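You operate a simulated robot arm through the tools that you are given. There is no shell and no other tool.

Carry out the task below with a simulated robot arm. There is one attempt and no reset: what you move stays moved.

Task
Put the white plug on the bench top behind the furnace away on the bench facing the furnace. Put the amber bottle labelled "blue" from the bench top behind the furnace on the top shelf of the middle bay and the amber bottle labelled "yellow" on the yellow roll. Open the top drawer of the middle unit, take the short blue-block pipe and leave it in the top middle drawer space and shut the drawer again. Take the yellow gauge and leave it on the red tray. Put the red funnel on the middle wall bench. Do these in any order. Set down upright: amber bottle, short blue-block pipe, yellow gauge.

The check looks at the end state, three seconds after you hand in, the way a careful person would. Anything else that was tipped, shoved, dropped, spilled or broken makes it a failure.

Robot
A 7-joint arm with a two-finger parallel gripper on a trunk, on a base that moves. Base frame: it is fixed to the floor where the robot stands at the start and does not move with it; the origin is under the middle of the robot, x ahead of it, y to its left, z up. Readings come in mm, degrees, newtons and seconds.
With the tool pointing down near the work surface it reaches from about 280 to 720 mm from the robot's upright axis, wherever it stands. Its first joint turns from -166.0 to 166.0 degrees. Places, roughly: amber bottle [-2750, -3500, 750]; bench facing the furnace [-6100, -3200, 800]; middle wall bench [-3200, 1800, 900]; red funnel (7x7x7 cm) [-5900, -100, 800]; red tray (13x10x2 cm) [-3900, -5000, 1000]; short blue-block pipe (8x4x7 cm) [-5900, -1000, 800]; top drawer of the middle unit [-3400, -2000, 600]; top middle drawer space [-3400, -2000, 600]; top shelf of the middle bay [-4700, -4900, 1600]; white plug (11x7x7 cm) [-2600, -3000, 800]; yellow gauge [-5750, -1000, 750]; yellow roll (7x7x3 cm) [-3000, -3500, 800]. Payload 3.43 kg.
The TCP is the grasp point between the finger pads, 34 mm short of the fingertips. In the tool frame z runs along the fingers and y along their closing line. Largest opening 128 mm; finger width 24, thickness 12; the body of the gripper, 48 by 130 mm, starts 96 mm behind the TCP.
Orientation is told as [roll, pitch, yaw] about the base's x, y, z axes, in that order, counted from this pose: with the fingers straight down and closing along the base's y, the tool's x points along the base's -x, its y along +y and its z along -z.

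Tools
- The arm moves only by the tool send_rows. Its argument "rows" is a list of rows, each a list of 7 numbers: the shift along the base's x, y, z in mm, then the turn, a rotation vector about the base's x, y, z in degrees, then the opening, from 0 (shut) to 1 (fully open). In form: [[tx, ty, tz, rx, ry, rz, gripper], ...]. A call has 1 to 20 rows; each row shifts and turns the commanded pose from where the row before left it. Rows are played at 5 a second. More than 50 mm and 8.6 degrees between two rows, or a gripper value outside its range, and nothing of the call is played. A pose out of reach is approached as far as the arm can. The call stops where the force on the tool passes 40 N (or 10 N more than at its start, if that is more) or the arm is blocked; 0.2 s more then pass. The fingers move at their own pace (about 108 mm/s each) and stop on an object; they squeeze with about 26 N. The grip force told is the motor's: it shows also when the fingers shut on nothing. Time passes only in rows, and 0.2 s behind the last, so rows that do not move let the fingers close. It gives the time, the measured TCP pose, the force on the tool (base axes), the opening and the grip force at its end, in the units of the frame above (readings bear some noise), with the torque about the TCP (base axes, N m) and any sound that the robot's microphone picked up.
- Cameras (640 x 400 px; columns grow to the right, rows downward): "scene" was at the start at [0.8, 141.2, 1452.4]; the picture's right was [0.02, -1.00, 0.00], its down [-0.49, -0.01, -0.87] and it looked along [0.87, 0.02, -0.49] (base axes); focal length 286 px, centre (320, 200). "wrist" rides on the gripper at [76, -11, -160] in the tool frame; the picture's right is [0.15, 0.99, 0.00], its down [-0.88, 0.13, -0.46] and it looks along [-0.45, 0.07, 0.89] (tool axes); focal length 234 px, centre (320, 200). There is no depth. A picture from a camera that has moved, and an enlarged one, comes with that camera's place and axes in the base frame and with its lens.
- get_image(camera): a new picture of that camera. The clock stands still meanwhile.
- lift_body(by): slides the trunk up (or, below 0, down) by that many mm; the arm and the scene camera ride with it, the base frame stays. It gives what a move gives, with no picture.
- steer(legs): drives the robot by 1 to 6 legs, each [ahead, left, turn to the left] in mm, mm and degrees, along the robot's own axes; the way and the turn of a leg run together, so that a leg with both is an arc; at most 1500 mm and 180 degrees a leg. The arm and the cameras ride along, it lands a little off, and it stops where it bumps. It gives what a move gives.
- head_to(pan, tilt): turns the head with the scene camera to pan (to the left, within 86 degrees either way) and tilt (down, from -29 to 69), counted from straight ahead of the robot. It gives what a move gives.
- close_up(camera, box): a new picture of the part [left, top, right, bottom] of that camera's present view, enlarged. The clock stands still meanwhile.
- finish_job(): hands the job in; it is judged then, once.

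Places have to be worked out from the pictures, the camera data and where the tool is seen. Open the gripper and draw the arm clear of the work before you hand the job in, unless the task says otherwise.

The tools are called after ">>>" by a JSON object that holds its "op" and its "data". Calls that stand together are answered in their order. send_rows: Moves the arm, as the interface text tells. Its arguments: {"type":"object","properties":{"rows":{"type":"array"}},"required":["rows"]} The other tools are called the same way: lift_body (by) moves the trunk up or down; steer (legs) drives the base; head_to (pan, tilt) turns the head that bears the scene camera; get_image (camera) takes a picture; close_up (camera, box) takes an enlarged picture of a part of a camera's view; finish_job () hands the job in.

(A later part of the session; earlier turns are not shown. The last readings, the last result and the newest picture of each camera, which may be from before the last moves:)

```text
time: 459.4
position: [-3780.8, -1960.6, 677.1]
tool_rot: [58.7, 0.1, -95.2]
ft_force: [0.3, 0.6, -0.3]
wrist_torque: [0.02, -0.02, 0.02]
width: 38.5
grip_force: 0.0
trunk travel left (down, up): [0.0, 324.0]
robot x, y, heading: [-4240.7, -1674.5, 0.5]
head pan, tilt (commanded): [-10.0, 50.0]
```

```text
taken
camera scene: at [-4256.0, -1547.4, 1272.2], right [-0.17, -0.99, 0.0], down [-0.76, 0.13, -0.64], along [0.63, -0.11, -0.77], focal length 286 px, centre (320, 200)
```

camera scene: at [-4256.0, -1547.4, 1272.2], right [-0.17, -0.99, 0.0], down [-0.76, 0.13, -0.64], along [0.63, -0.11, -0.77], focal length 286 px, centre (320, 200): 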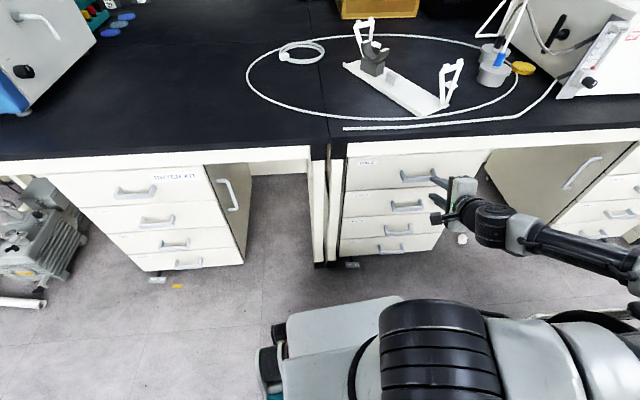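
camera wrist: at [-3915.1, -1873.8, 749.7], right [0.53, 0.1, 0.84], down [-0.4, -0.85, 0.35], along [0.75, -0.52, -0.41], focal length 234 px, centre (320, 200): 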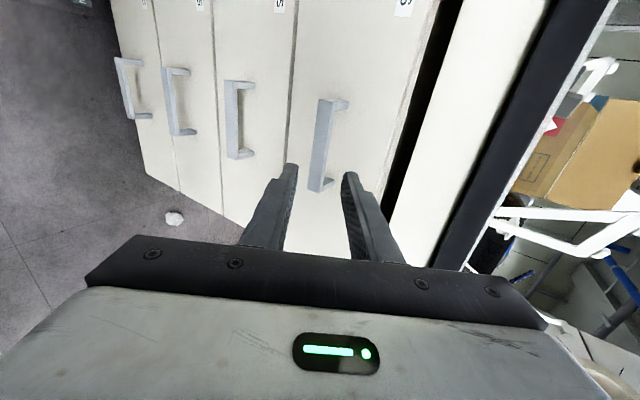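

The bar is centred between the fingers. I advance ~92 mm along the tool axis.

>>> {"op": "send_rows", "data": {"rows": [[26, -2.4, -16, 0, 0, 0, 0.3], [26, -2.4, -16, 0, 0, 0, 0.3], [26, -2.4, -16, 0, 0, 0, 0.3], [0, 0, 0, 0, 0, 0, 0.3]]}}

>>> {"op": "get_image", "data": {"camera": "wrist"}}

>>> {"op": "close_up", "data": {"camera": "scene", "box": [370, 140, 500, 230]}}

```text
time: 460.4
position: [-3700.8, -1967.9, 628.5]
tool_rot: [58.6, 0.1, -95.2]
ft_force: [-0.2, 1.0, 0.2]
wrist_torque: [0.01, 0.01, 0.0]
width: 38.5
grip_force: 0.1
trunk travel left (down, up): [0.0, 324.0]
robot x, y, heading: [-4241.7, -1670.5, 0.5]
head pan, tilt (commanded): [-10.0, 50.0]
```

```text
taken
camera wrist: at [-3835.3, -1880.5, 701.5], right [0.53, 0.1, 0.84], down [-0.4, -0.85, 0.35], along [0.75, -0.52, -0.41], focal length 234 px, centre (320, 200)
```

wrist: 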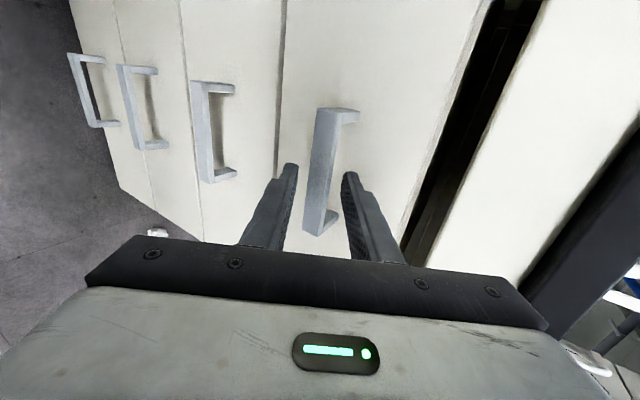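

```text
4.44 times, centred on (435, 185) of scene
camera zoom: at [-4256.0, -1547.4, 1272.2], right [-0.17, -0.99, 0.0], down [-0.76, 0.13, -0.64], along [0.63, -0.11, -0.77], focal length 1270 px, centre (-191, 267)
```

zoom: 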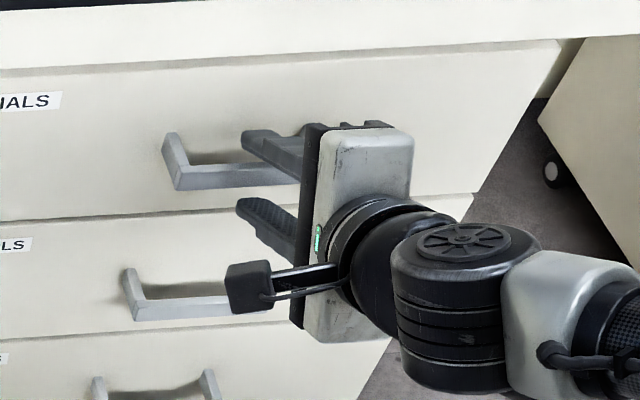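

The tips are just reaching the bar (≈31 mm ahead of TCP). I narrow slightly, advance 13 mm more, and then close on the bar.

>>> {"op": "send_rows", "data": {"rows": [[0, 0, 0, 0, 0, 0, 0.25], [5.5, -0.5, -3.4, 0, 0, 0, 0.25], [5.5, -0.5, -3.4, 0, 0, 0, 0.25], [0, 0, 0, 0, 0, 0, 0.25]]}}

>>> {"op": "get_image", "data": {"camera": "wrist"}}

```text
time: 461.4
position: [-3690.3, -1969.8, 622.8]
tool_rot: [58.6, 0.1, -95.4]
ft_force: [0.2, 0.4, -0.3]
wrist_torque: [0.03, 0.05, 0.03]
width: 32.1
grip_force: 0.0
trunk travel left (down, up): [0.0, 324.0]
robot x, y, heading: [-4238.6, -1671.8, 0.5]
head pan, tilt (commanded): [-10.0, 50.0]
```

```text
taken
camera wrist: at [-3824.3, -1882.1, 694.9], right [0.53, 0.1, 0.84], down [-0.4, -0.85, 0.35], along [0.75, -0.52, -0.41], focal length 234 px, centre (320, 200)
```

wrist: 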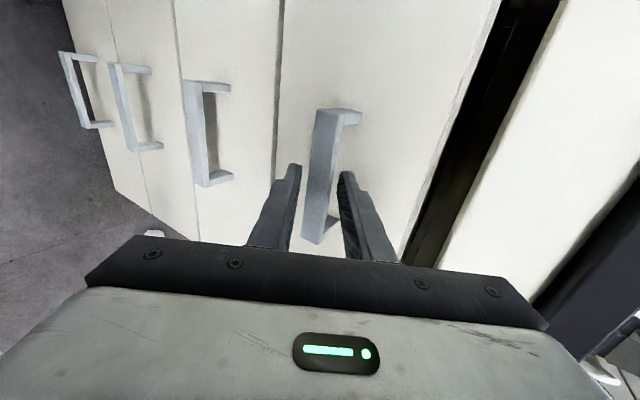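

The bar is between the finger pads. I close the gripper.

>>> {"op": "send_rows", "data": {"rows": [[0, 0, 0, 0, 0, 0, 0.15], [0, 0, 0, 0, 0, 0, 0.05], [0, 0, 0, 0, 0, 0, 0], [0, 0, 0, 0, 0, 0, 0]]}}

>>> {"op": "get_image", "data": {"camera": "wrist"}}

```text
time: 462.4
position: [-3689.2, -1970.4, 622.3]
tool_rot: [58.5, 0.1, -95.3]
ft_force: [-5.0, 0.4, -7.0]
wrist_torque: [-1.11, 0.38, 0.63]
width: 21.0
grip_force: 45.7
trunk travel left (down, up): [0.0, 324.0]
robot x, y, heading: [-4242.1, -1670.0, 0.5]
head pan, tilt (commanded): [-10.0, 50.0]
```

```text
taken
camera wrist: at [-3824.6, -1882.1, 694.3], right [0.53, 0.1, 0.84], down [-0.4, -0.85, 0.35], along [0.75, -0.52, -0.41], focal length 234 px, centre (320, 200)
```

wrist: 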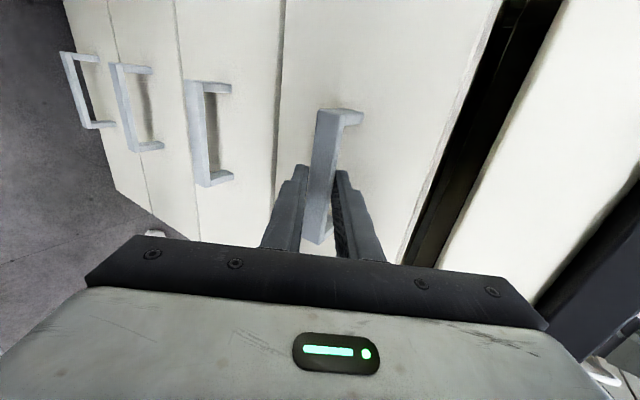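

Bar gripped (21 mm). I pull gently along the drawer's opening direction.

>>> {"op": "send_rows", "data": {"rows": [[-8, 0.7, 0, 0, 0, 0, 0], [-10, 0.9, 0, 0, 0, 0, 0], [-10, 0.9, 0, 0, 0, 0, 0], [-10, 0.9, 0, 0, 0, 0, 0], [0, 0, 0, 0, 0, 0, 0]]}}

>>> {"op": "get_image", "data": {"camera": "scene"}}

>>> {"op": "get_image", "data": {"camera": "wrist"}}

```text
time: 463.6
position: [-3728.9, -1966.4, 621.7]
tool_rot: [58.6, 0.1, -95.5]
ft_force: [-1.0, -7.9, -7.1]
wrist_torque: [-0.98, 0.37, 0.48]
width: 20.6
grip_force: 44.6
trunk travel left (down, up): [0.0, 324.0]
robot x, y, heading: [-4243.1, -1675.3, 0.4]
head pan, tilt (commanded): [-10.0, 50.0]
```

```text
taken
camera scene: at [-4255.6, -1547.8, 1272.3], right [-0.17, -0.99, 0.0], down [-0.76, 0.13, -0.64], along [0.63, -0.11, -0.77], focal length 286 px, centre (320, 200)
```

scene: 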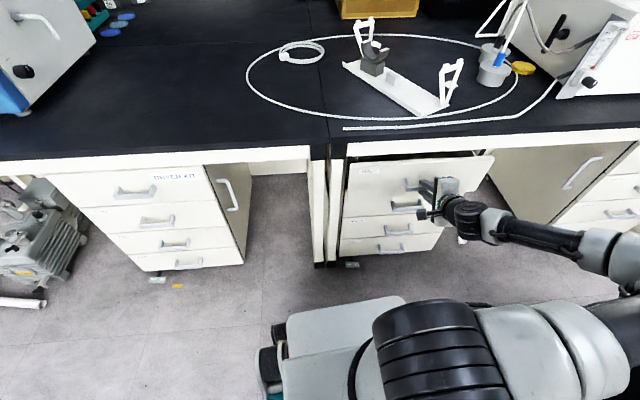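

```text
taken
camera wrist: at [-3862.2, -1878.4, 694.2], right [0.53, 0.1, 0.84], down [-0.4, -0.85, 0.35], along [0.75, -0.52, -0.41], focal length 234 px, centre (320, 200)
```

wrist: 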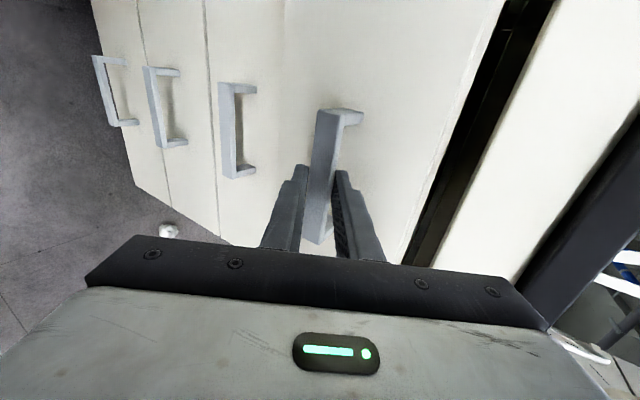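

The drawer slides. A small sideways force shows my pull angle is slightly off; I reduce the y component and continue pulling.

>>> {"op": "send_rows", "data": {"rows": [[-12, 0, 0, 0, 0, 0, 0], [-12, 0.3, 0, 0, 0, 0, 0], [-12, 0.3, 0, 0, 0, 0, 0], [-12, 0.3, 0, 0, 0, 0, 0], [0, 0, 0, 0, 0, 0, 0]]}}

```text
time: 464.8
position: [-3776.3, -1962.4, 622.5]
tool_rot: [58.4, 0.4, -95.1]
ft_force: [-0.7, 9.2, -22.6]
wrist_torque: [-0.86, 0.45, 0.48]
width: 21.1
grip_force: 45.0
trunk travel left (down, up): [0.0, 324.0]
robot x, y, heading: [-4243.1, -1671.4, 0.2]
head pan, tilt (commanded): [-10.0, 50.0]
```

>>> {"op": "send_rows", "data": {"rows": [[-8, 1.5, -1, 0, 0, 0, 0], [-10, 1.0, 0, 0, 0, 0, 0], [-10, 0.9, 0, 0, 0, 0, 0], [0, 0, 0, 0, 0, 0, 0]]}}

>>> {"op": "get_image", "data": {"camera": "scene"}}

```text
time: 465.8
position: [-3804.2, -1960.9, 622.0]
tool_rot: [58.5, 0.1, -95.2]
ft_force: [0.6, 14.4, -22.5]
wrist_torque: [-0.99, 0.52, 0.52]
width: 20.7
grip_force: 44.9
trunk travel left (down, up): [0.0, 324.0]
robot x, y, heading: [-4240.9, -1670.6, 0.3]
head pan, tilt (commanded): [-10.0, 50.0]
```

```text
taken
camera scene: at [-4253.5, -1546.5, 1272.7], right [-0.17, -0.99, 0.0], down [-0.76, 0.13, -0.64], along [0.63, -0.11, -0.77], focal length 286 px, centre (320, 200)
```

scene: 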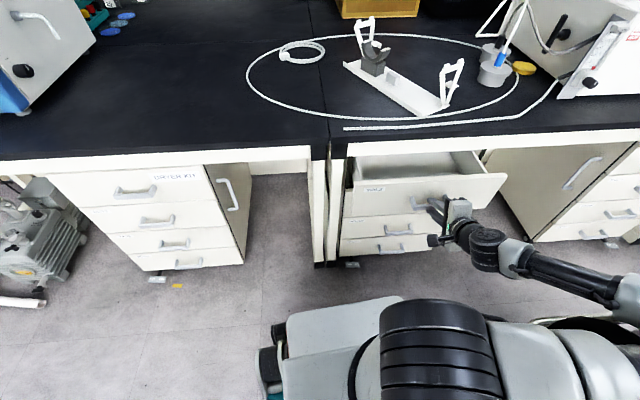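

The drawer is open ~115 mm. I relax the grip briefly to release built-up side forces, then re-grip and pull further.

>>> {"op": "send_rows", "data": {"rows": [[0, 0, 0, 0, 0, 0, 0.22], [0, 0, 0, 0, 0, 0, 0.22], [0, 0, 0, 0, 0, 0, 0.22]]}}

>>> {"op": "get_image", "data": {"camera": "wrist"}}

```text
time: 466.6
position: [-3803.0, -1962.7, 623.0]
tool_rot: [58.8, -0.1, -95.4]
ft_force: [0.0, 0.5, 0.2]
wrist_torque: [0.0, -0.01, 0.02]
width: 28.0
grip_force: 0.1
trunk travel left (down, up): [0.0, 324.0]
robot x, y, heading: [-4239.9, -1672.1, 0.3]
head pan, tilt (commanded): [-10.0, 50.0]
```

```text
taken
camera wrist: at [-3937.5, -1874.5, 695.3], right [0.53, 0.1, 0.84], down [-0.4, -0.85, 0.35], along [0.75, -0.52, -0.41], focal length 234 px, centre (320, 200)
```

wrist: 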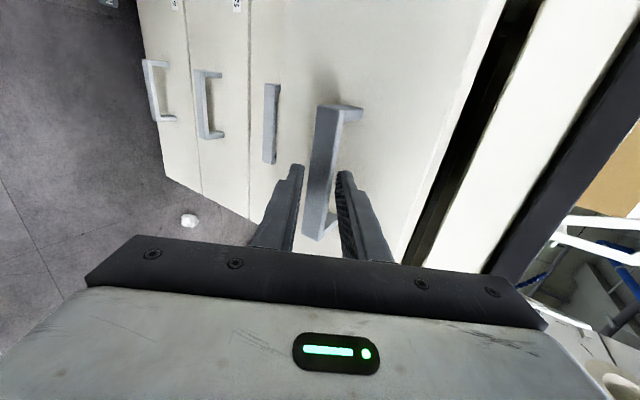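

>>> {"op": "send_rows", "data": {"rows": [[0, 0, 0, 0, 0, 0, 0.1], [0, 0, 0, 0, 0, 0, 0], [0, 0, 0, 0, 0, 0, 0], [-8, 0.6, 0, 0, 0, 0, 0], [-10, 0.7, 0, 0, 0, 0, 0], [-10, 0.7, 0, 0, 0, 0, 0], [-10, 0.7, 0, 0, 0, 0, 0], [-10, 0.7, 0, 0, 0, 0, 0], [0, 0, 0, 0, 0, 0, 0]]}}

>>> {"op": "get_image", "data": {"camera": "scene"}}

```text
time: 468.6
position: [-3852.4, -1958.6, 622.4]
tool_rot: [58.5, -0.2, -95.3]
ft_force: [0.5, -9.3, -0.1]
wrist_torque: [-0.31, 0.27, -0.14]
width: 20.8
grip_force: 45.4
trunk travel left (down, up): [0.0, 324.0]
robot x, y, heading: [-4241.3, -1670.6, 0.5]
head pan, tilt (commanded): [-10.0, 50.0]
```

```text
taken
camera scene: at [-4254.0, -1545.2, 1272.2], right [-0.17, -0.99, 0.0], down [-0.76, 0.13, -0.64], along [0.63, -0.11, -0.77], focal length 286 px, centre (320, 200)
```

scene: 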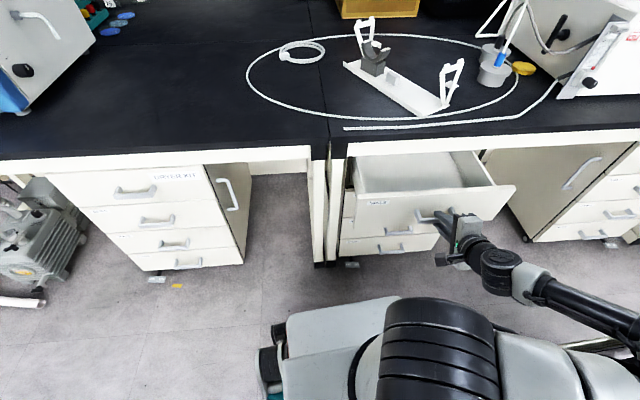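

>>> {"op": "send_rows", "data": {"rows": [[-10, 0, 0, 0, 0, 0, 0], [-10, 0.4, 0, 0, 0, 0, 0], [-10, 0.4, 0, 0, 0, 0, 0], [-10, 0.5, 0, 0, 0, 0, 0], [-10, 0.5, 0, 0, 0, 0, 0], [-10, 0.5, 0, 0, 0, 0, 0], [0, 0, 0, 0, 0, 0, 0]]}}

>>> {"op": "get_image", "data": {"camera": "scene"}}

>>> {"op": "get_image", "data": {"camera": "wrist"}}

```text
time: 470.2
position: [-3911.8, -1953.0, 622.3]
tool_rot: [58.8, 0.1, -94.9]
ft_force: [3.9, 14.2, 15.8]
wrist_torque: [-1.44, -0.21, 0.25]
width: 20.8
grip_force: 44.9
trunk travel left (down, up): [0.0, 324.0]
robot x, y, heading: [-4241.9, -1673.2, 0.5]
head pan, tilt (commanded): [-10.0, 50.0]
```

```text
taken
camera scene: at [-4255.2, -1547.1, 1271.8], right [-0.17, -0.99, 0.0], down [-0.76, 0.13, -0.64], along [0.63, -0.11, -0.77], focal length 286 px, centre (320, 200)
```

scene: 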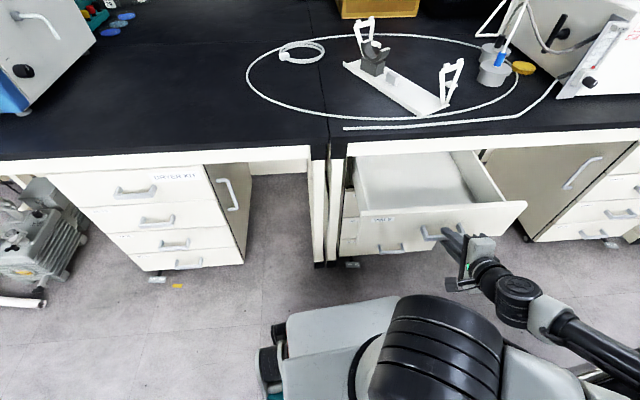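

```text
taken
camera wrist: at [-4046.3, -1866.6, 694.8], right [0.52, 0.1, 0.85], down [-0.4, -0.85, 0.34], along [0.75, -0.52, -0.41], focal length 234 px, centre (320, 200)
```

wrist: 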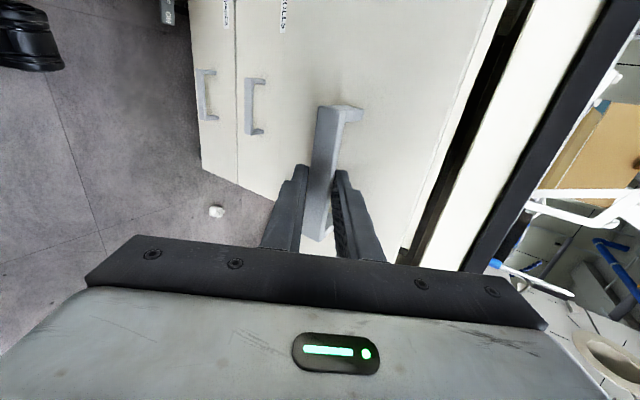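

The drawer is open ~220 mm and empty inside. I release the handle and retreat along the tool axis.

>>> {"op": "send_rows", "data": {"rows": [[0, 0, 0, 0, 0, 0, 0.3], [0, 0, 0, 0, 0, 0, 0.32], [-8.5, 0.8, 5.2, 0, 0, 0, 0.32], [-17, 1.6, 10.4, 0, 0, 0, 0.32], [-17, 1.6, 10.4, 0, 0, 0, 0.32], [0, 0, 0, 0, 0, 0, 0.32]]}}

>>> {"op": "get_image", "data": {"camera": "scene"}}

>>> {"op": "get_image", "data": {"camera": "wrist"}}

```text
time: 471.6
position: [-3948.0, -1950.1, 651.0]
tool_rot: [58.5, -0.3, -94.4]
ft_force: [-0.1, -0.1, -0.2]
wrist_torque: [-0.03, -0.01, -0.02]
width: 41.0
grip_force: 0.0
trunk travel left (down, up): [0.0, 324.0]
robot x, y, heading: [-4240.5, -1670.4, 0.5]
head pan, tilt (commanded): [-10.0, 50.0]
```

```text
taken
camera scene: at [-4248.8, -1549.4, 1273.1], right [-0.17, -0.99, 0.0], down [-0.76, 0.13, -0.64], along [0.63, -0.11, -0.77], focal length 286 px, centre (320, 200)
```

scene: 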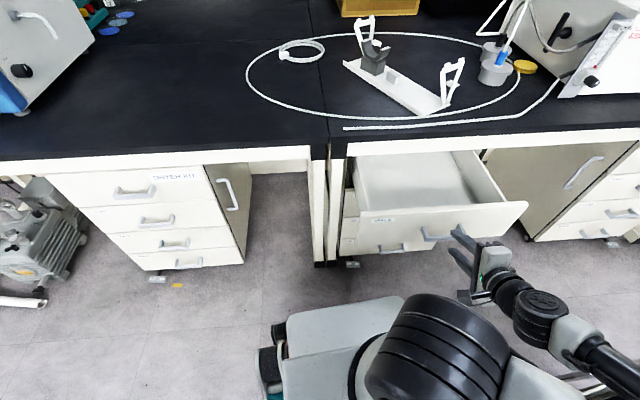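

```text
taken
camera wrist: at [-4082.3, -1864.3, 723.1], right [0.53, 0.11, 0.84], down [-0.39, -0.85, 0.35], along [0.76, -0.51, -0.41], focal length 234 px, centre (320, 200)
```

wrist: 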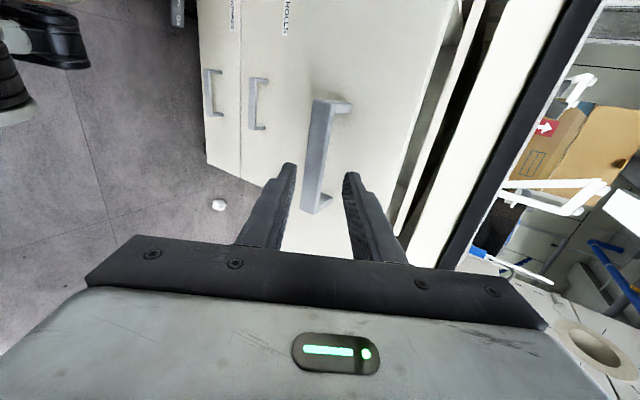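

I back the base away from the drawer before restoring the arm pose.

>>> {"op": "steer", "data": {"legs": [[-120, 0, 0], [0, 70, 0], [-380, 0, 0]]}}

>>> {"op": "lift_body", "data": {"by": 150}}

>>> {"op": "head_to", "data": {"pan": 60, "tilt": 35}}

>>> {"op": "send_rows", "data": {"rows": [[8, 12, 30, 0, 0, 0, 0.5], [8, 12, 30, 0, 0, 0, 0.5], [8, 12, 30, 0, 0, 0, 0.5], [8, 12, 30, 0, 0, 0, 0.5], [8, 12, 30, 0, 0, 0, 0.6], [8, 12, 0, 0, 0, 0, 0.8], [0, 0, 0, 0, 0, 0, 1]]}}

```text
time: 475.8
position: [-4447.6, -1883.9, 649.4]
tool_rot: [58.6, 0.0, -94.9]
ft_force: [0.3, -0.1, -0.8]
wrist_torque: [-0.02, -0.01, -0.03]
width: 41.1
grip_force: 0.1
trunk travel left (down, up): [0.0, 324.0]
robot x, y, heading: [-4734.0, -1605.4, 1.1]
head pan, tilt (commanded): [-10.0, 50.0]
```

```text
time: 477.5
position: [-4446.8, -1884.0, 800.6]
tool_rot: [58.6, 0.1, -94.9]
ft_force: [0.6, -0.3, 0.1]
wrist_torque: [-0.01, 0.04, 0.02]
width: 41.0
grip_force: 0.1
trunk travel left (down, up): [-150.0, 174.0]
robot x, y, heading: [-4735.6, -1609.4, 1.1]
head pan, tilt (commanded): [-10.0, 50.0]
```

```text
time: 478.9
position: [-4445.7, -1884.3, 800.1]
tool_rot: [58.7, 0.1, -94.7]
ft_force: [0.8, -0.5, 0.0]
wrist_torque: [0.0, 0.0, 0.01]
width: 40.8
grip_force: 0.1
trunk travel left (down, up): [-150.0, 174.0]
robot x, y, heading: [-4732.3, -1607.3, 1.2]
head pan, tilt (commanded): [60.0, 35.0]
```

```text
time: 480.5
position: [-4377.1, -1867.1, 937.5]
tool_rot: [58.6, 0.2, -94.8]
ft_force: [-0.1, -0.1, 0.1]
wrist_torque: [0.02, 0.03, -0.04]
width: 128.0
grip_force: 0.2
out of reach, approached as far as the arm can: row 2, 3, 4, 5, 6
trunk travel left (down, up): [-150.0, 174.0]
robot x, y, heading: [-4729.7, -1605.1, 1.1]
head pan, tilt (commanded): [60.0, 35.0]
```

>>> {"op": "send_rows", "data": {"rows": [[12, 14, 3, -6.95, 0.6, 4.25, 1], [12, 14, 3, -6.95, 0.6, 4.25, 1], [12, 14, 3, -6.95, 0.6, 4.25, 1], [12, 14, 3, -6.95, 0.6, 4.25, 1], [12, 14, 3, -6.95, 0.6, 4.25, 1], [12, 14, 3, -6.95, 0.6, 4.25, 1], [12, 14, 3, -6.95, 0.6, 4.25, 1], [12, 14, 3, -6.95, 0.6, 4.25, 1], [12, 14, 3, -6.95, 0.6, 4.25, 1], [12, 14, 3, -6.95, 0.6, 4.25, 1], [12, 14, 3, -6.95, 0.6, 4.25, 1], [0, 0, 0, 0, 0, 0, 1]]}}

```text
time: 483.1
position: [-4233.3, -1729.3, 969.9]
tool_rot: [0.1, -58.5, -5.2]
ft_force: [-0.2, 0.4, 1.5]
wrist_torque: [-0.02, -0.01, 0.02]
width: 127.6
grip_force: 0.1
out of reach, approached as far as the arm can: row 1, 2, 3, 4
trunk travel left (down, up): [-150.0, 174.0]
robot x, y, heading: [-4740.4, -1608.5, 1.2]
head pan, tilt (commanded): [60.0, 35.0]
```

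>>> {"op": "send_rows", "data": {"rows": [[-10, 20, 22, 0.66, 7.28, 0, 1], [-10, 20, 22, 0.66, 7.28, 0, 1], [-10, 20, 22, 0.66, 7.28, 0, 1], [-10, 20, 22, 0.66, 7.28, 0, 1], [-10, 20, 22, 0.66, 7.28, 0, 1], [-10, 20, 22, 0.66, 7.28, 0, 1], [-10, 20, 22, 0.66, 7.28, 0, 1], [-10, 20, 22, 0.66, 7.28, 0, 1], [0, 0, 0, 0, 0, 6, 1], [0, 0, 0, 0, 0, 0, 1]]}}

>>> {"op": "head_to", "data": {"pan": 0, "tilt": 30}}

>>> {"op": "get_image", "data": {"camera": "scene"}}

```text
time: 485.3
position: [-4312.3, -1572.1, 1141.9]
tool_rot: [0.2, 0.0, 0.8]
ft_force: [-0.1, 1.0, -0.3]
wrist_torque: [0.01, 0.0, 0.01]
width: 128.0
grip_force: 0.0
out of reach, approached as far as the arm can: row 3
trunk travel left (down, up): [-150.0, 174.0]
robot x, y, heading: [-4733.8, -1607.6, 1.1]
head pan, tilt (commanded): [60.0, 35.0]
```

```text
time: 486.6
position: [-4312.7, -1573.9, 1141.9]
tool_rot: [0.2, 0.1, 0.7]
ft_force: [-0.5, 0.1, 0.1]
wrist_torque: [-0.01, 0.01, 0.02]
width: 128.0
grip_force: 0.0
trunk travel left (down, up): [-150.0, 174.0]
robot x, y, heading: [-4734.2, -1607.8, 0.7]
head pan, tilt (commanded): [0.0, 30.0]
```

```text
taken
camera scene: at [-4736.4, -1469.3, 1451.7], right [0.02, -1.0, 0.0], down [-0.5, -0.01, -0.87], along [0.87, 0.02, -0.5], focal length 286 px, centre (320, 200)
```

scene: 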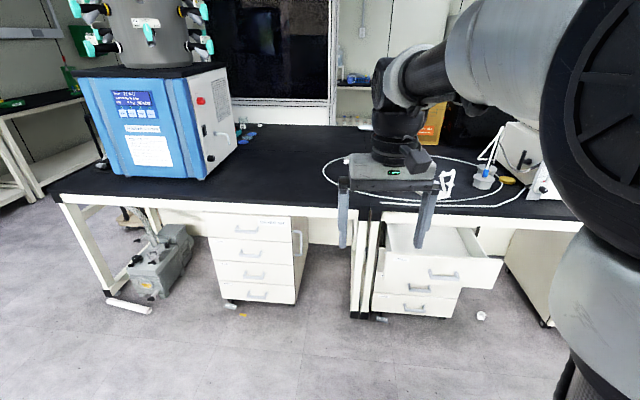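

The drawer stands open. Now I fetch the blue-block pipe: move north, turn around to face the pump table.

>>> {"op": "steer", "data": {"legs": [[0, 450, 0], [0, 0, 90], [0, 0, 89], [420, -120, 0]]}}

>>> {"op": "head_to", "data": {"pan": 0, "tilt": 40}}

>>> {"op": "get_image", "data": {"camera": "scene"}}

>>> {"op": "get_image", "data": {"camera": "wrist"}}

```text
time: 501.6
position: [-5582.9, -1083.3, 1141.5]
tool_rot: [0.1, 0.1, -179.0]
ft_force: [0.4, 0.9, -0.1]
wrist_torque: [0.02, -0.01, 0.01]
width: 127.9
grip_force: 0.1
trunk travel left (down, up): [-150.0, 174.0]
robot x, y, heading: [-5163.0, -1044.3, -178.6]
head pan, tilt (commanded): [0.0, 30.0]
```

```text
time: 502.4
position: [-5583.3, -1084.1, 1143.0]
tool_rot: [0.1, 0.0, -179.0]
ft_force: [0.6, -0.7, 0.0]
wrist_torque: [0.02, 0.01, -0.01]
width: 127.9
grip_force: 0.1
trunk travel left (down, up): [-150.0, 174.0]
robot x, y, heading: [-5158.5, -1044.8, -179.0]
head pan, tilt (commanded): [0.0, 40.0]
```

```text
taken
camera scene: at [-5153.6, -1187.3, 1436.4], right [-0.02, 1.0, 0.0], down [0.64, 0.01, -0.77], along [-0.77, -0.02, -0.64], focal length 286 px, centre (320, 200)
```

scene: 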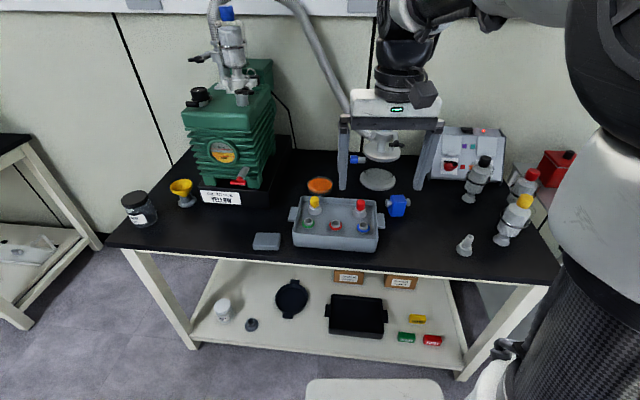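

```text
taken
camera wrist: at [-5507.2, -1071.7, 1300.4], right [0.16, -0.99, 0.0], down [-0.88, -0.14, 0.46], along [-0.45, -0.08, -0.89], focal length 234 px, centre (320, 200)
```

wrist: 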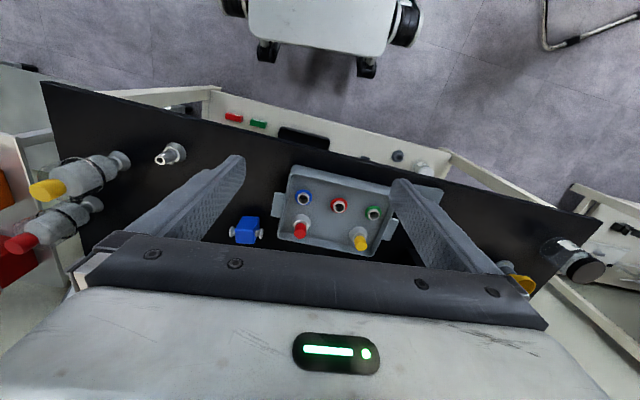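

>>> {"op": "close_up", "data": {"camera": "scene", "box": [330, 160, 450, 260]}}

>>> {"op": "close_up", "data": {"camera": "wrist", "box": [200, 190, 320, 260]}}

```text
4.00 times, centred on (390, 210) of scene
camera zoom: at [-5153.6, -1187.3, 1436.4], right [-0.02, 1.0, 0.0], down [0.64, 0.01, -0.77], along [-0.77, -0.02, -0.64], focal length 1143 px, centre (40, 160)
```

zoom: 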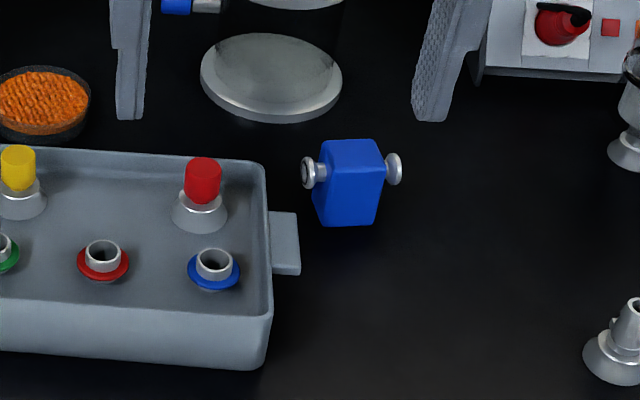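

```text
5.33 times, centred on (260, 225) of wrist
camera zoom: at [-5507.2, -1071.7, 1300.4], right [0.16, -0.99, 0.0], down [-0.88, -0.14, 0.46], along [-0.45, -0.08, -0.89], focal length 1249 px, centre (640, 67)
```

zoom: 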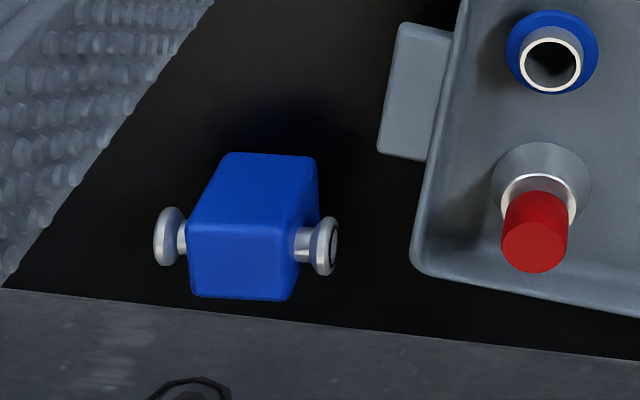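

The blue block is ≈41 mm deep, centre ≈(-5860,-949), top z≈848. I move closer and turn the gripper 90° so it closes front-to-back on the block.

>>> {"op": "steer", "data": {"legs": [[120, -60, 0]]}}

>>> {"op": "send_rows", "data": {"rows": [[-10, 5, -8, 0, 0, -8, 1], [-10, 5, -8, 0, 0, -8, 1], [-10, 5, -8, 0, 0, -8, 1], [-10, 5, -8, 0, 0, -8, 1], [-10, 5, -8, 0, 0, -8, 1], [-10, 5, -8, 0, 0, -8, 1], [-10, 5, -8, 0, 0, -8, 1], [-10, 5, -8, 0, 0, -8, 1], [-10, 5, -8, 0, 0, -8, 1], [-10, 5, -8, 0, 0, -8, 1], [-10, 5, -8, 0, 0, -8, 1], [0, 0, 0, 0, 0, 0, 1]]}}

>>> {"op": "get_image", "data": {"camera": "wrist"}}

>>> {"op": "get_image", "data": {"camera": "scene"}}

```text
time: 503.7
position: [-5707.0, -1026.6, 1141.6]
tool_rot: [0.1, -0.1, -179.0]
ft_force: [0.3, 0.5, 0.3]
wrist_torque: [0.02, 0.01, 0.0]
width: 128.0
grip_force: 0.1
trunk travel left (down, up): [-150.0, 174.0]
robot x, y, heading: [-5283.5, -987.5, -178.8]
head pan, tilt (commanded): [0.0, 40.0]
```

```text
time: 506.3
position: [-5817.5, -970.8, 1053.6]
tool_rot: [0.2, 0.0, 92.8]
ft_force: [-0.8, 0.1, 0.2]
wrist_torque: [-0.04, -0.02, 0.0]
width: 127.8
grip_force: 0.0
trunk travel left (down, up): [-150.0, 174.0]
robot x, y, heading: [-5288.2, -993.0, -178.9]
head pan, tilt (commanded): [0.0, 40.0]
```

```text
taken
camera wrist: at [-5800.9, -1046.5, 1212.3], right [-0.98, -0.2, 0.0], down [-0.17, 0.87, 0.46], along [-0.09, 0.45, -0.89], focal length 234 px, centre (320, 200)
```

wrist: 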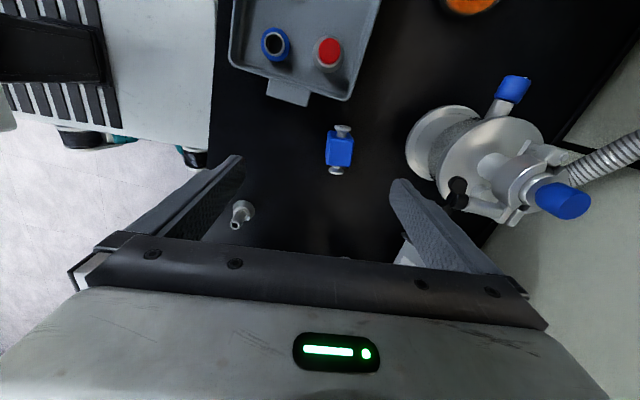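

```text
taken
camera scene: at [-5277.7, -1130.7, 1436.4], right [-0.02, 1.0, 0.0], down [0.64, 0.01, -0.77], along [-0.77, -0.02, -0.64], focal length 286 px, centre (320, 200)
```

scene: 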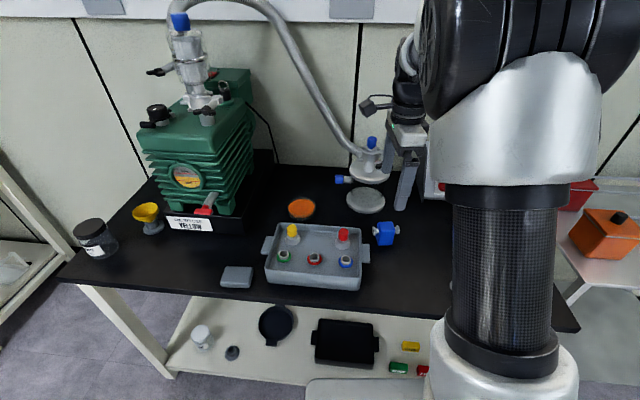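

>>> {"op": "close_up", "data": {"camera": "wrist", "box": [270, 90, 430, 200]}}

>>> {"op": "close_up", "data": {"camera": "scene", "box": [330, 130, 460, 260]}}

```text
3.64 times, centred on (350, 145) of wrist
camera zoom: at [-5800.9, -1046.5, 1212.3], right [-0.98, -0.2, 0.0], down [-0.17, 0.87, 0.46], along [-0.09, 0.45, -0.89], focal length 852 px, centre (211, 400)
```

zoom: 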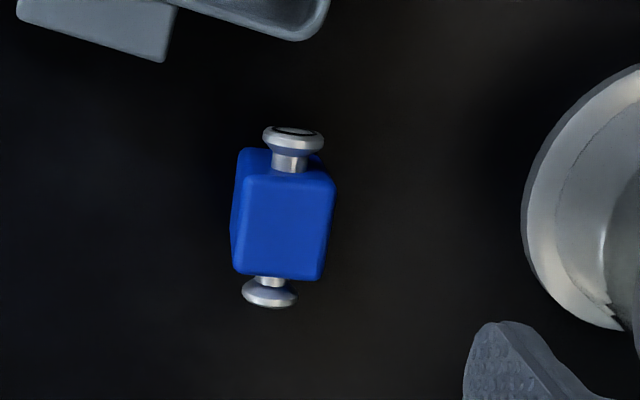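

```text
3.08 times, centred on (395, 195) of scene
camera zoom: at [-5277.7, -1130.7, 1436.4], right [-0.02, 1.0, 0.0], down [0.64, 0.01, -0.77], along [-0.77, -0.02, -0.64], focal length 879 px, centre (89, 215)
```

zoom: 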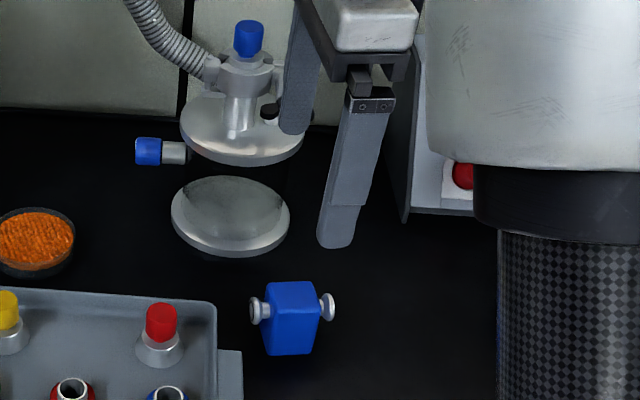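

Block centre ≈(-5855,-951). I move above it with a reduced opening, descend part-way and check.

>>> {"op": "send_rows", "data": {"rows": [[-12, 6, -20, 0, 0, 2, 0.7], [-13, 7, -30, 0, 0, 0, 0.7], [-12, 6, -40, 0, 0, 0, 0.7], [0, 0, -40, 0, 0, 0, 0.7], [0, 0, -20, 0, 0, 0, 0.7], [0, 0, 0, 0, 0, 0, 0.7]]}}

>>> {"op": "get_image", "data": {"camera": "wrist"}}

>>> {"op": "get_image", "data": {"camera": "scene"}}

```text
time: 507.7
position: [-5853.1, -953.3, 901.0]
tool_rot: [0.2, 0.0, 95.0]
ft_force: [0.4, 0.0, 0.2]
wrist_torque: [-0.01, -0.01, -0.03]
width: 89.7
grip_force: 0.0
trunk travel left (down, up): [-150.0, 174.0]
robot x, y, heading: [-5287.7, -989.4, -179.0]
head pan, tilt (commanded): [0.0, 40.0]
```

```text
taken
camera wrist: at [-5834.5, -1028.6, 1060.1], right [-0.97, -0.23, 0.0], down [-0.2, 0.87, 0.46], along [-0.11, 0.44, -0.89], focal length 234 px, centre (320, 200)
```

wrist: 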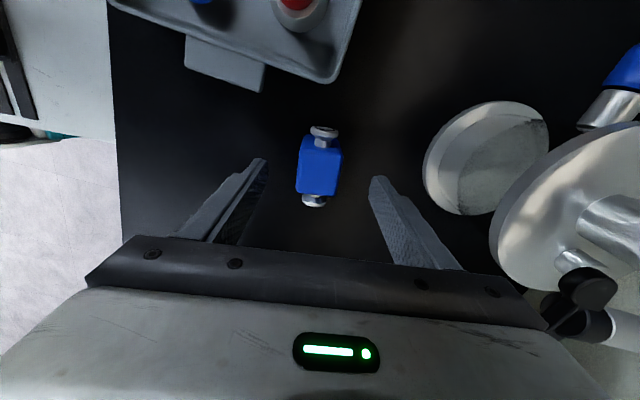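

```text
taken
camera scene: at [-5277.7, -1130.8, 1436.4], right [-0.02, 1.0, 0.0], down [0.64, 0.01, -0.77], along [-0.77, -0.02, -0.64], focal length 286 px, centre (320, 200)
```

scene: 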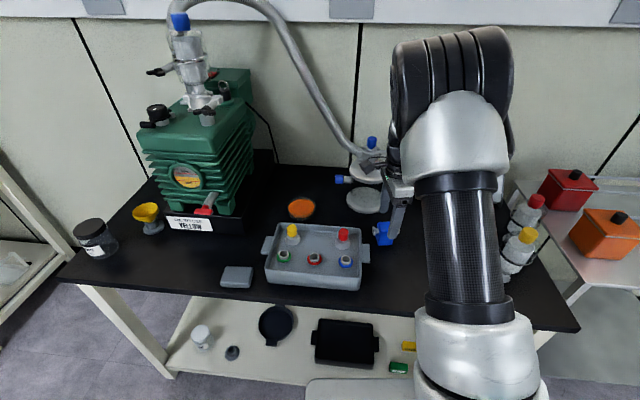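

>>> {"op": "send_rows", "data": {"rows": [[0, -4, -30, 0, 0, 0, 0.65], [0, 0, -28, 0, 0, 0, 0.65], [0, 0, 0, 0, 0, 0, 0.65]]}}

>>> {"op": "get_image", "data": {"camera": "wrist"}}

>>> {"op": "close_up", "data": {"camera": "scene", "box": [350, 170, 450, 260]}}

```text
time: 508.5
position: [-5853.9, -958.6, 844.9]
tool_rot: [0.0, 0.0, 95.1]
ft_force: [0.3, 0.6, 0.0]
wrist_torque: [-0.04, 0.01, -0.01]
width: 83.4
grip_force: 0.0
trunk travel left (down, up): [-150.0, 174.0]
robot x, y, heading: [-5285.5, -987.1, -178.7]
head pan, tilt (commanded): [0.0, 40.0]
```

```text
taken
camera wrist: at [-5834.7, -1034.2, 1003.2], right [-0.97, -0.23, 0.0], down [-0.2, 0.87, 0.46], along [-0.11, 0.44, -0.89], focal length 234 px, centre (320, 200)
```

wrist: 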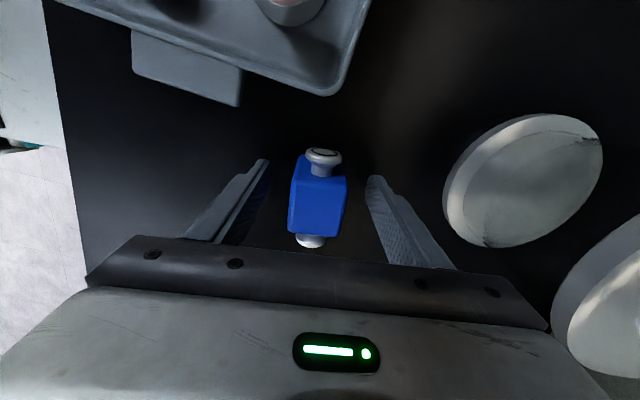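

```text
4.44 times, centred on (400, 215) of scene
camera zoom: at [-5277.7, -1130.8, 1436.4], right [-0.02, 1.0, 0.0], down [0.64, 0.01, -0.77], along [-0.77, -0.02, -0.64], focal length 1270 px, centre (-36, 133)
```

zoom: 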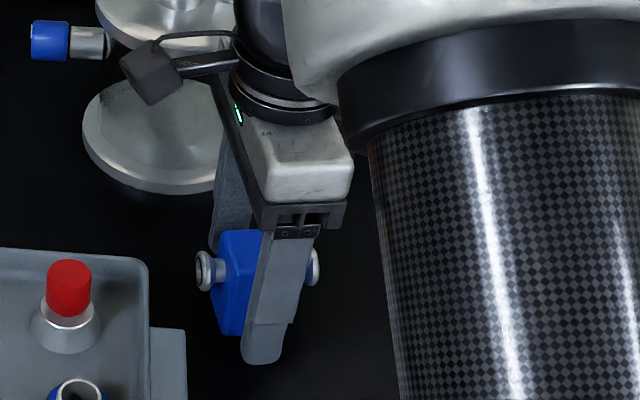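

>>> {"op": "send_rows", "data": {"rows": [[0, 3, -4, 0, 0, 0, 0.6], [0, 0, 0, 0, 0, 0, 0.4], [0, 0, 0, 0, 0, 0, 0.2], [0, 0, 0, 0, 0, 0, 0], [0, 0, 0, 0, 0, 0, 0]]}}

>>> {"op": "get_image", "data": {"camera": "wrist"}}

```text
time: 509.7
position: [-5853.9, -954.5, 841.6]
tool_rot: [0.3, 0.0, 95.0]
ft_force: [1.1, -0.5, 0.8]
wrist_torque: [0.0, -0.12, 0.0]
width: 39.6
grip_force: 26.2
trunk travel left (down, up): [-150.0, 174.0]
robot x, y, heading: [-5284.7, -987.8, -178.7]
head pan, tilt (commanded): [0.0, 40.0]
```

```text
taken
camera wrist: at [-5834.5, -1030.4, 1000.1], right [-0.97, -0.23, 0.0], down [-0.2, 0.87, 0.46], along [-0.11, 0.44, -0.89], focal length 234 px, centre (320, 200)
```

wrist: 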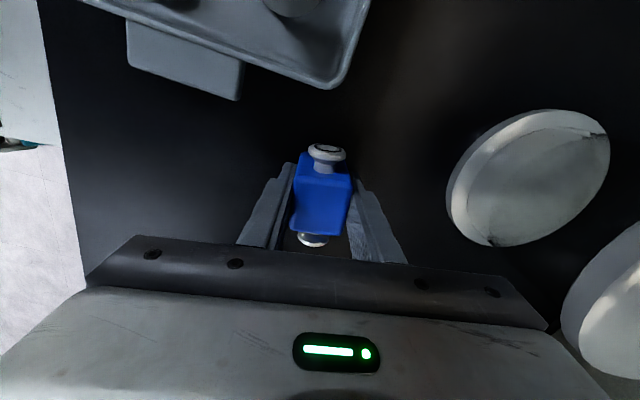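

Gripped at 39.6 mm. I lift it straight up and retract to the travel pose.

>>> {"op": "send_rows", "data": {"rows": [[0, 0, 15, 0, 0, 0, 0], [0, 0, 40, 0, 0, 0, 0], [0, 0, 45, 0, 0, 0, 0], [0, 0, 45, 0, 0, 0, 0], [10, 0, 45, 0, 0, 0, 0], [20, 0, 45, 0, 0, 0, 0], [30, 0, 40, 0, 0, 0, 0], [40, 0, 20, 0, 0, 0, 0], [40, 0, 0, 0, 0, 0, 0], [0, 0, 0, 0, 0, 0, 0]]}}

>>> {"op": "get_image", "data": {"camera": "scene"}}

>>> {"op": "get_image", "data": {"camera": "wrist"}}

```text
time: 511.9
position: [-5715.4, -955.1, 1136.2]
tool_rot: [0.2, 0.0, 95.0]
ft_force: [0.0, 0.4, -1.4]
wrist_torque: [0.02, 0.01, 0.02]
width: 39.5
grip_force: 25.9
trunk travel left (down, up): [-150.0, 174.0]
robot x, y, heading: [-5285.6, -989.8, -178.6]
head pan, tilt (commanded): [0.0, 40.0]
```

```text
taken
camera scene: at [-5277.4, -1130.7, 1436.4], right [-0.02, 1.0, 0.0], down [0.64, 0.01, -0.77], along [-0.77, -0.02, -0.64], focal length 286 px, centre (320, 200)
```

scene: 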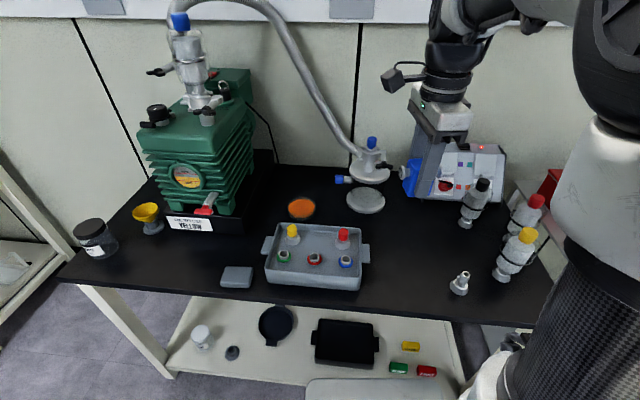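

```text
taken
camera wrist: at [-5697.0, -1031.3, 1295.0], right [-0.97, -0.23, 0.0], down [-0.2, 0.87, 0.46], along [-0.11, 0.44, -0.89], focal length 234 px, centre (320, 200)
```

wrist: 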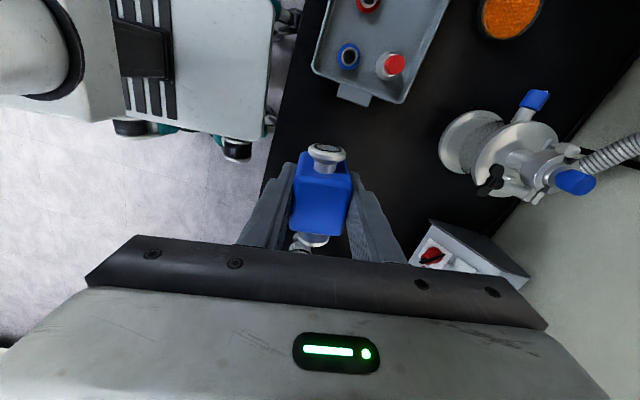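

Pipe held upright. I drive back to the open drawer: back off, turn to face +x, and approach the same spot north of the chair.

>>> {"op": "steer", "data": {"legs": [[-300, 0, 0], [0, 0, -90], [0, 0, -91], [0, -640, 0]]}}

>>> {"op": "get_image", "data": {"camera": "scene"}}

```text
time: 527.7
position: [-4607.1, -1667.8, 1136.4]
tool_rot: [0.0, -0.1, -90.4]
ft_force: [-0.1, 0.5, -1.1]
wrist_torque: [0.02, -0.02, -0.05]
width: 39.6
grip_force: 25.9
trunk travel left (down, up): [-150.0, 174.0]
robot x, y, heading: [-5033.3, -1594.6, -4.4]
head pan, tilt (commanded): [0.0, 40.0]
stopped in leg 4: the robot was blocked; the commanded pose is now the measured one
```

```text
taken
camera scene: at [-5026.9, -1454.8, 1436.4], right [-0.07, -1.0, 0.0], down [-0.64, 0.05, -0.77], along [0.76, -0.06, -0.64], focal length 286 px, centre (320, 200)
```

scene: 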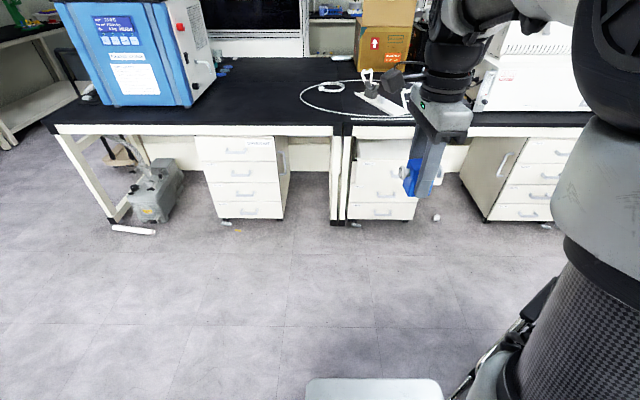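

Blocked on my right side. I look there before moving any further.

>>> {"op": "head_to", "data": {"pan": -80, "tilt": 45}}

>>> {"op": "get_image", "data": {"camera": "scene"}}

>>> {"op": "get_image", "data": {"camera": "wrist"}}

```text
time: 529.2
position: [-4606.2, -1668.0, 1135.7]
tool_rot: [0.1, 0.0, -90.4]
ft_force: [0.5, 0.3, -1.6]
wrist_torque: [0.03, -0.02, -0.02]
width: 39.6
grip_force: 25.3
trunk travel left (down, up): [-150.0, 174.0]
robot x, y, heading: [-5030.9, -1597.8, -4.3]
head pan, tilt (commanded): [-80.0, 45.0]
```

```text
taken
camera scene: at [-5103.4, -1529.6, 1429.1], right [-0.99, -0.1, 0.0], down [-0.07, 0.7, -0.71], along [0.07, -0.7, -0.71], focal length 286 px, centre (320, 200)
```

scene: 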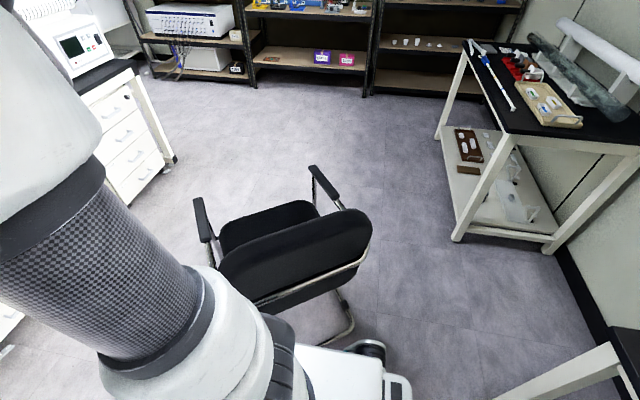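

```text
taken
camera wrist: at [-4617.3, -1592.7, 1294.7], right [0.99, 0.14, 0.0], down [0.12, -0.88, 0.46], along [0.07, -0.45, -0.89], focal length 234 px, centre (320, 200)
```

wrist: 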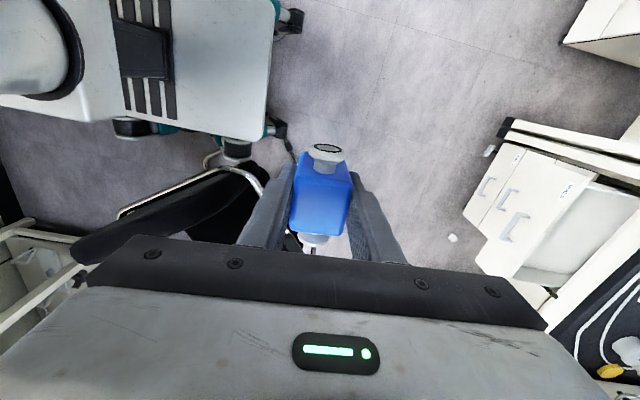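

The chair has ended up beside my base – evidently my arm dragged it west when I backed off the drawer; I'll have to put it back later. First I slide away from it without pushing further and look again.

>>> {"op": "steer", "data": {"legs": [[0, 150, 4]]}}

>>> {"op": "head_to", "data": {"pan": -70, "tilt": 40}}

>>> {"op": "get_image", "data": {"camera": "scene"}}

```text
time: 531.3
position: [-4597.1, -1484.9, 1136.2]
tool_rot: [0.2, 0.0, -86.2]
ft_force: [-0.3, -0.1, -1.4]
wrist_torque: [0.0, -0.03, -0.01]
width: 39.9
grip_force: 26.2
trunk travel left (down, up): [-150.0, 174.0]
robot x, y, heading: [-5028.4, -1442.4, -0.0]
head pan, tilt (commanded): [-80.0, 45.0]
```

```text
time: 532.0
position: [-4596.4, -1484.8, 1135.5]
tool_rot: [0.1, -0.1, -86.1]
ft_force: [0.8, 0.0, -2.3]
wrist_torque: [-0.02, -0.01, 0.0]
width: 39.9
grip_force: 26.4
trunk travel left (down, up): [-150.0, 174.0]
robot x, y, heading: [-5029.4, -1440.5, 0.4]
head pan, tilt (commanded): [-70.0, 40.0]
```

```text
taken
camera scene: at [-5087.7, -1383.0, 1436.4], right [-0.94, -0.34, 0.0], down [-0.22, 0.6, -0.77], along [0.26, -0.72, -0.64], focal length 286 px, centre (320, 200)
```

scene: 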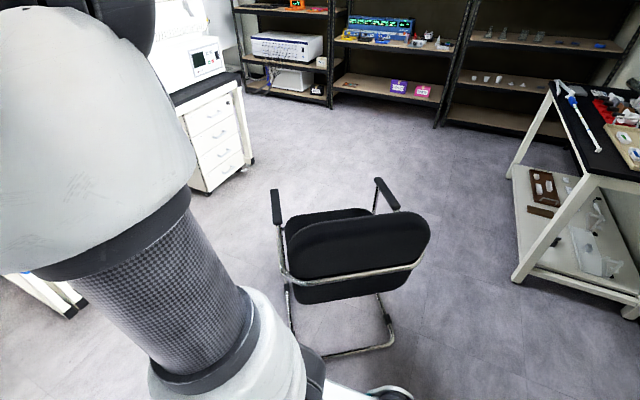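

I now see the chair (rotated and shifted west). First I finish the pipe: drive ahead along y≈-1440, then shift right in front of the open drawer.

>>> {"op": "steer", "data": {"legs": [[720, 0, 0], [0, -240, 0]]}}

>>> {"op": "head_to", "data": {"pan": -5, "tilt": 45}}

>>> {"op": "get_image", "data": {"camera": "scene"}}

>>> {"op": "get_image", "data": {"camera": "wrist"}}

```text
time: 538.4
position: [-3897.3, -1725.6, 1135.6]
tool_rot: [0.0, -0.2, -86.4]
ft_force: [0.3, -0.5, -0.8]
wrist_torque: [-0.04, 0.02, -0.02]
width: 39.7
grip_force: 25.6
trunk travel left (down, up): [-150.0, 174.0]
robot x, y, heading: [-4329.2, -1681.4, 0.2]
head pan, tilt (commanded): [-70.0, 40.0]
```

```text
time: 539.7
position: [-3898.0, -1725.8, 1135.3]
tool_rot: [0.1, 0.0, -86.3]
ft_force: [-0.1, 0.0, -1.6]
wrist_torque: [-0.02, -0.04, 0.01]
width: 39.8
grip_force: 25.7
trunk travel left (down, up): [-150.0, 174.0]
robot x, y, heading: [-4326.9, -1680.7, -0.0]
head pan, tilt (commanded): [-5.0, 45.0]
```

```text
taken
camera scene: at [-4336.5, -1550.7, 1429.1], right [-0.09, -1.0, 0.0], down [-0.7, 0.06, -0.71], along [0.7, -0.06, -0.71], focal length 286 px, centre (320, 200)
```

scene: 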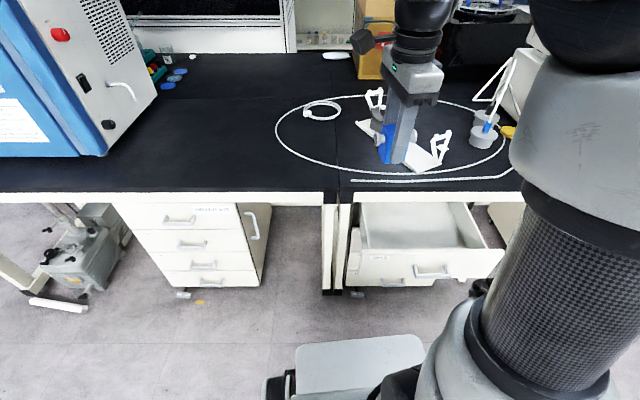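

```text
taken
camera wrist: at [-3914.0, -1651.7, 1294.7], right [0.98, 0.21, 0.0], down [0.19, -0.87, 0.46], along [0.1, -0.45, -0.89], focal length 234 px, centre (320, 200)
```

wrist: 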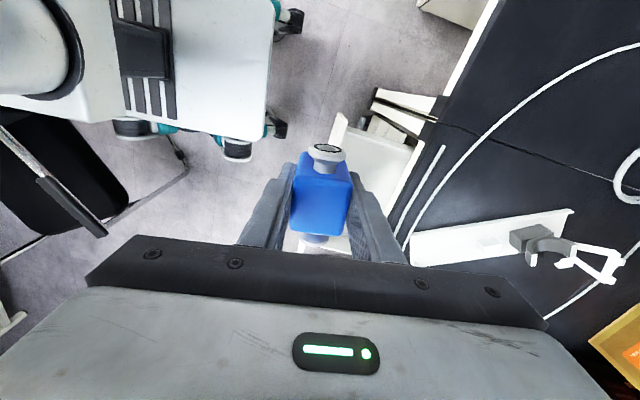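

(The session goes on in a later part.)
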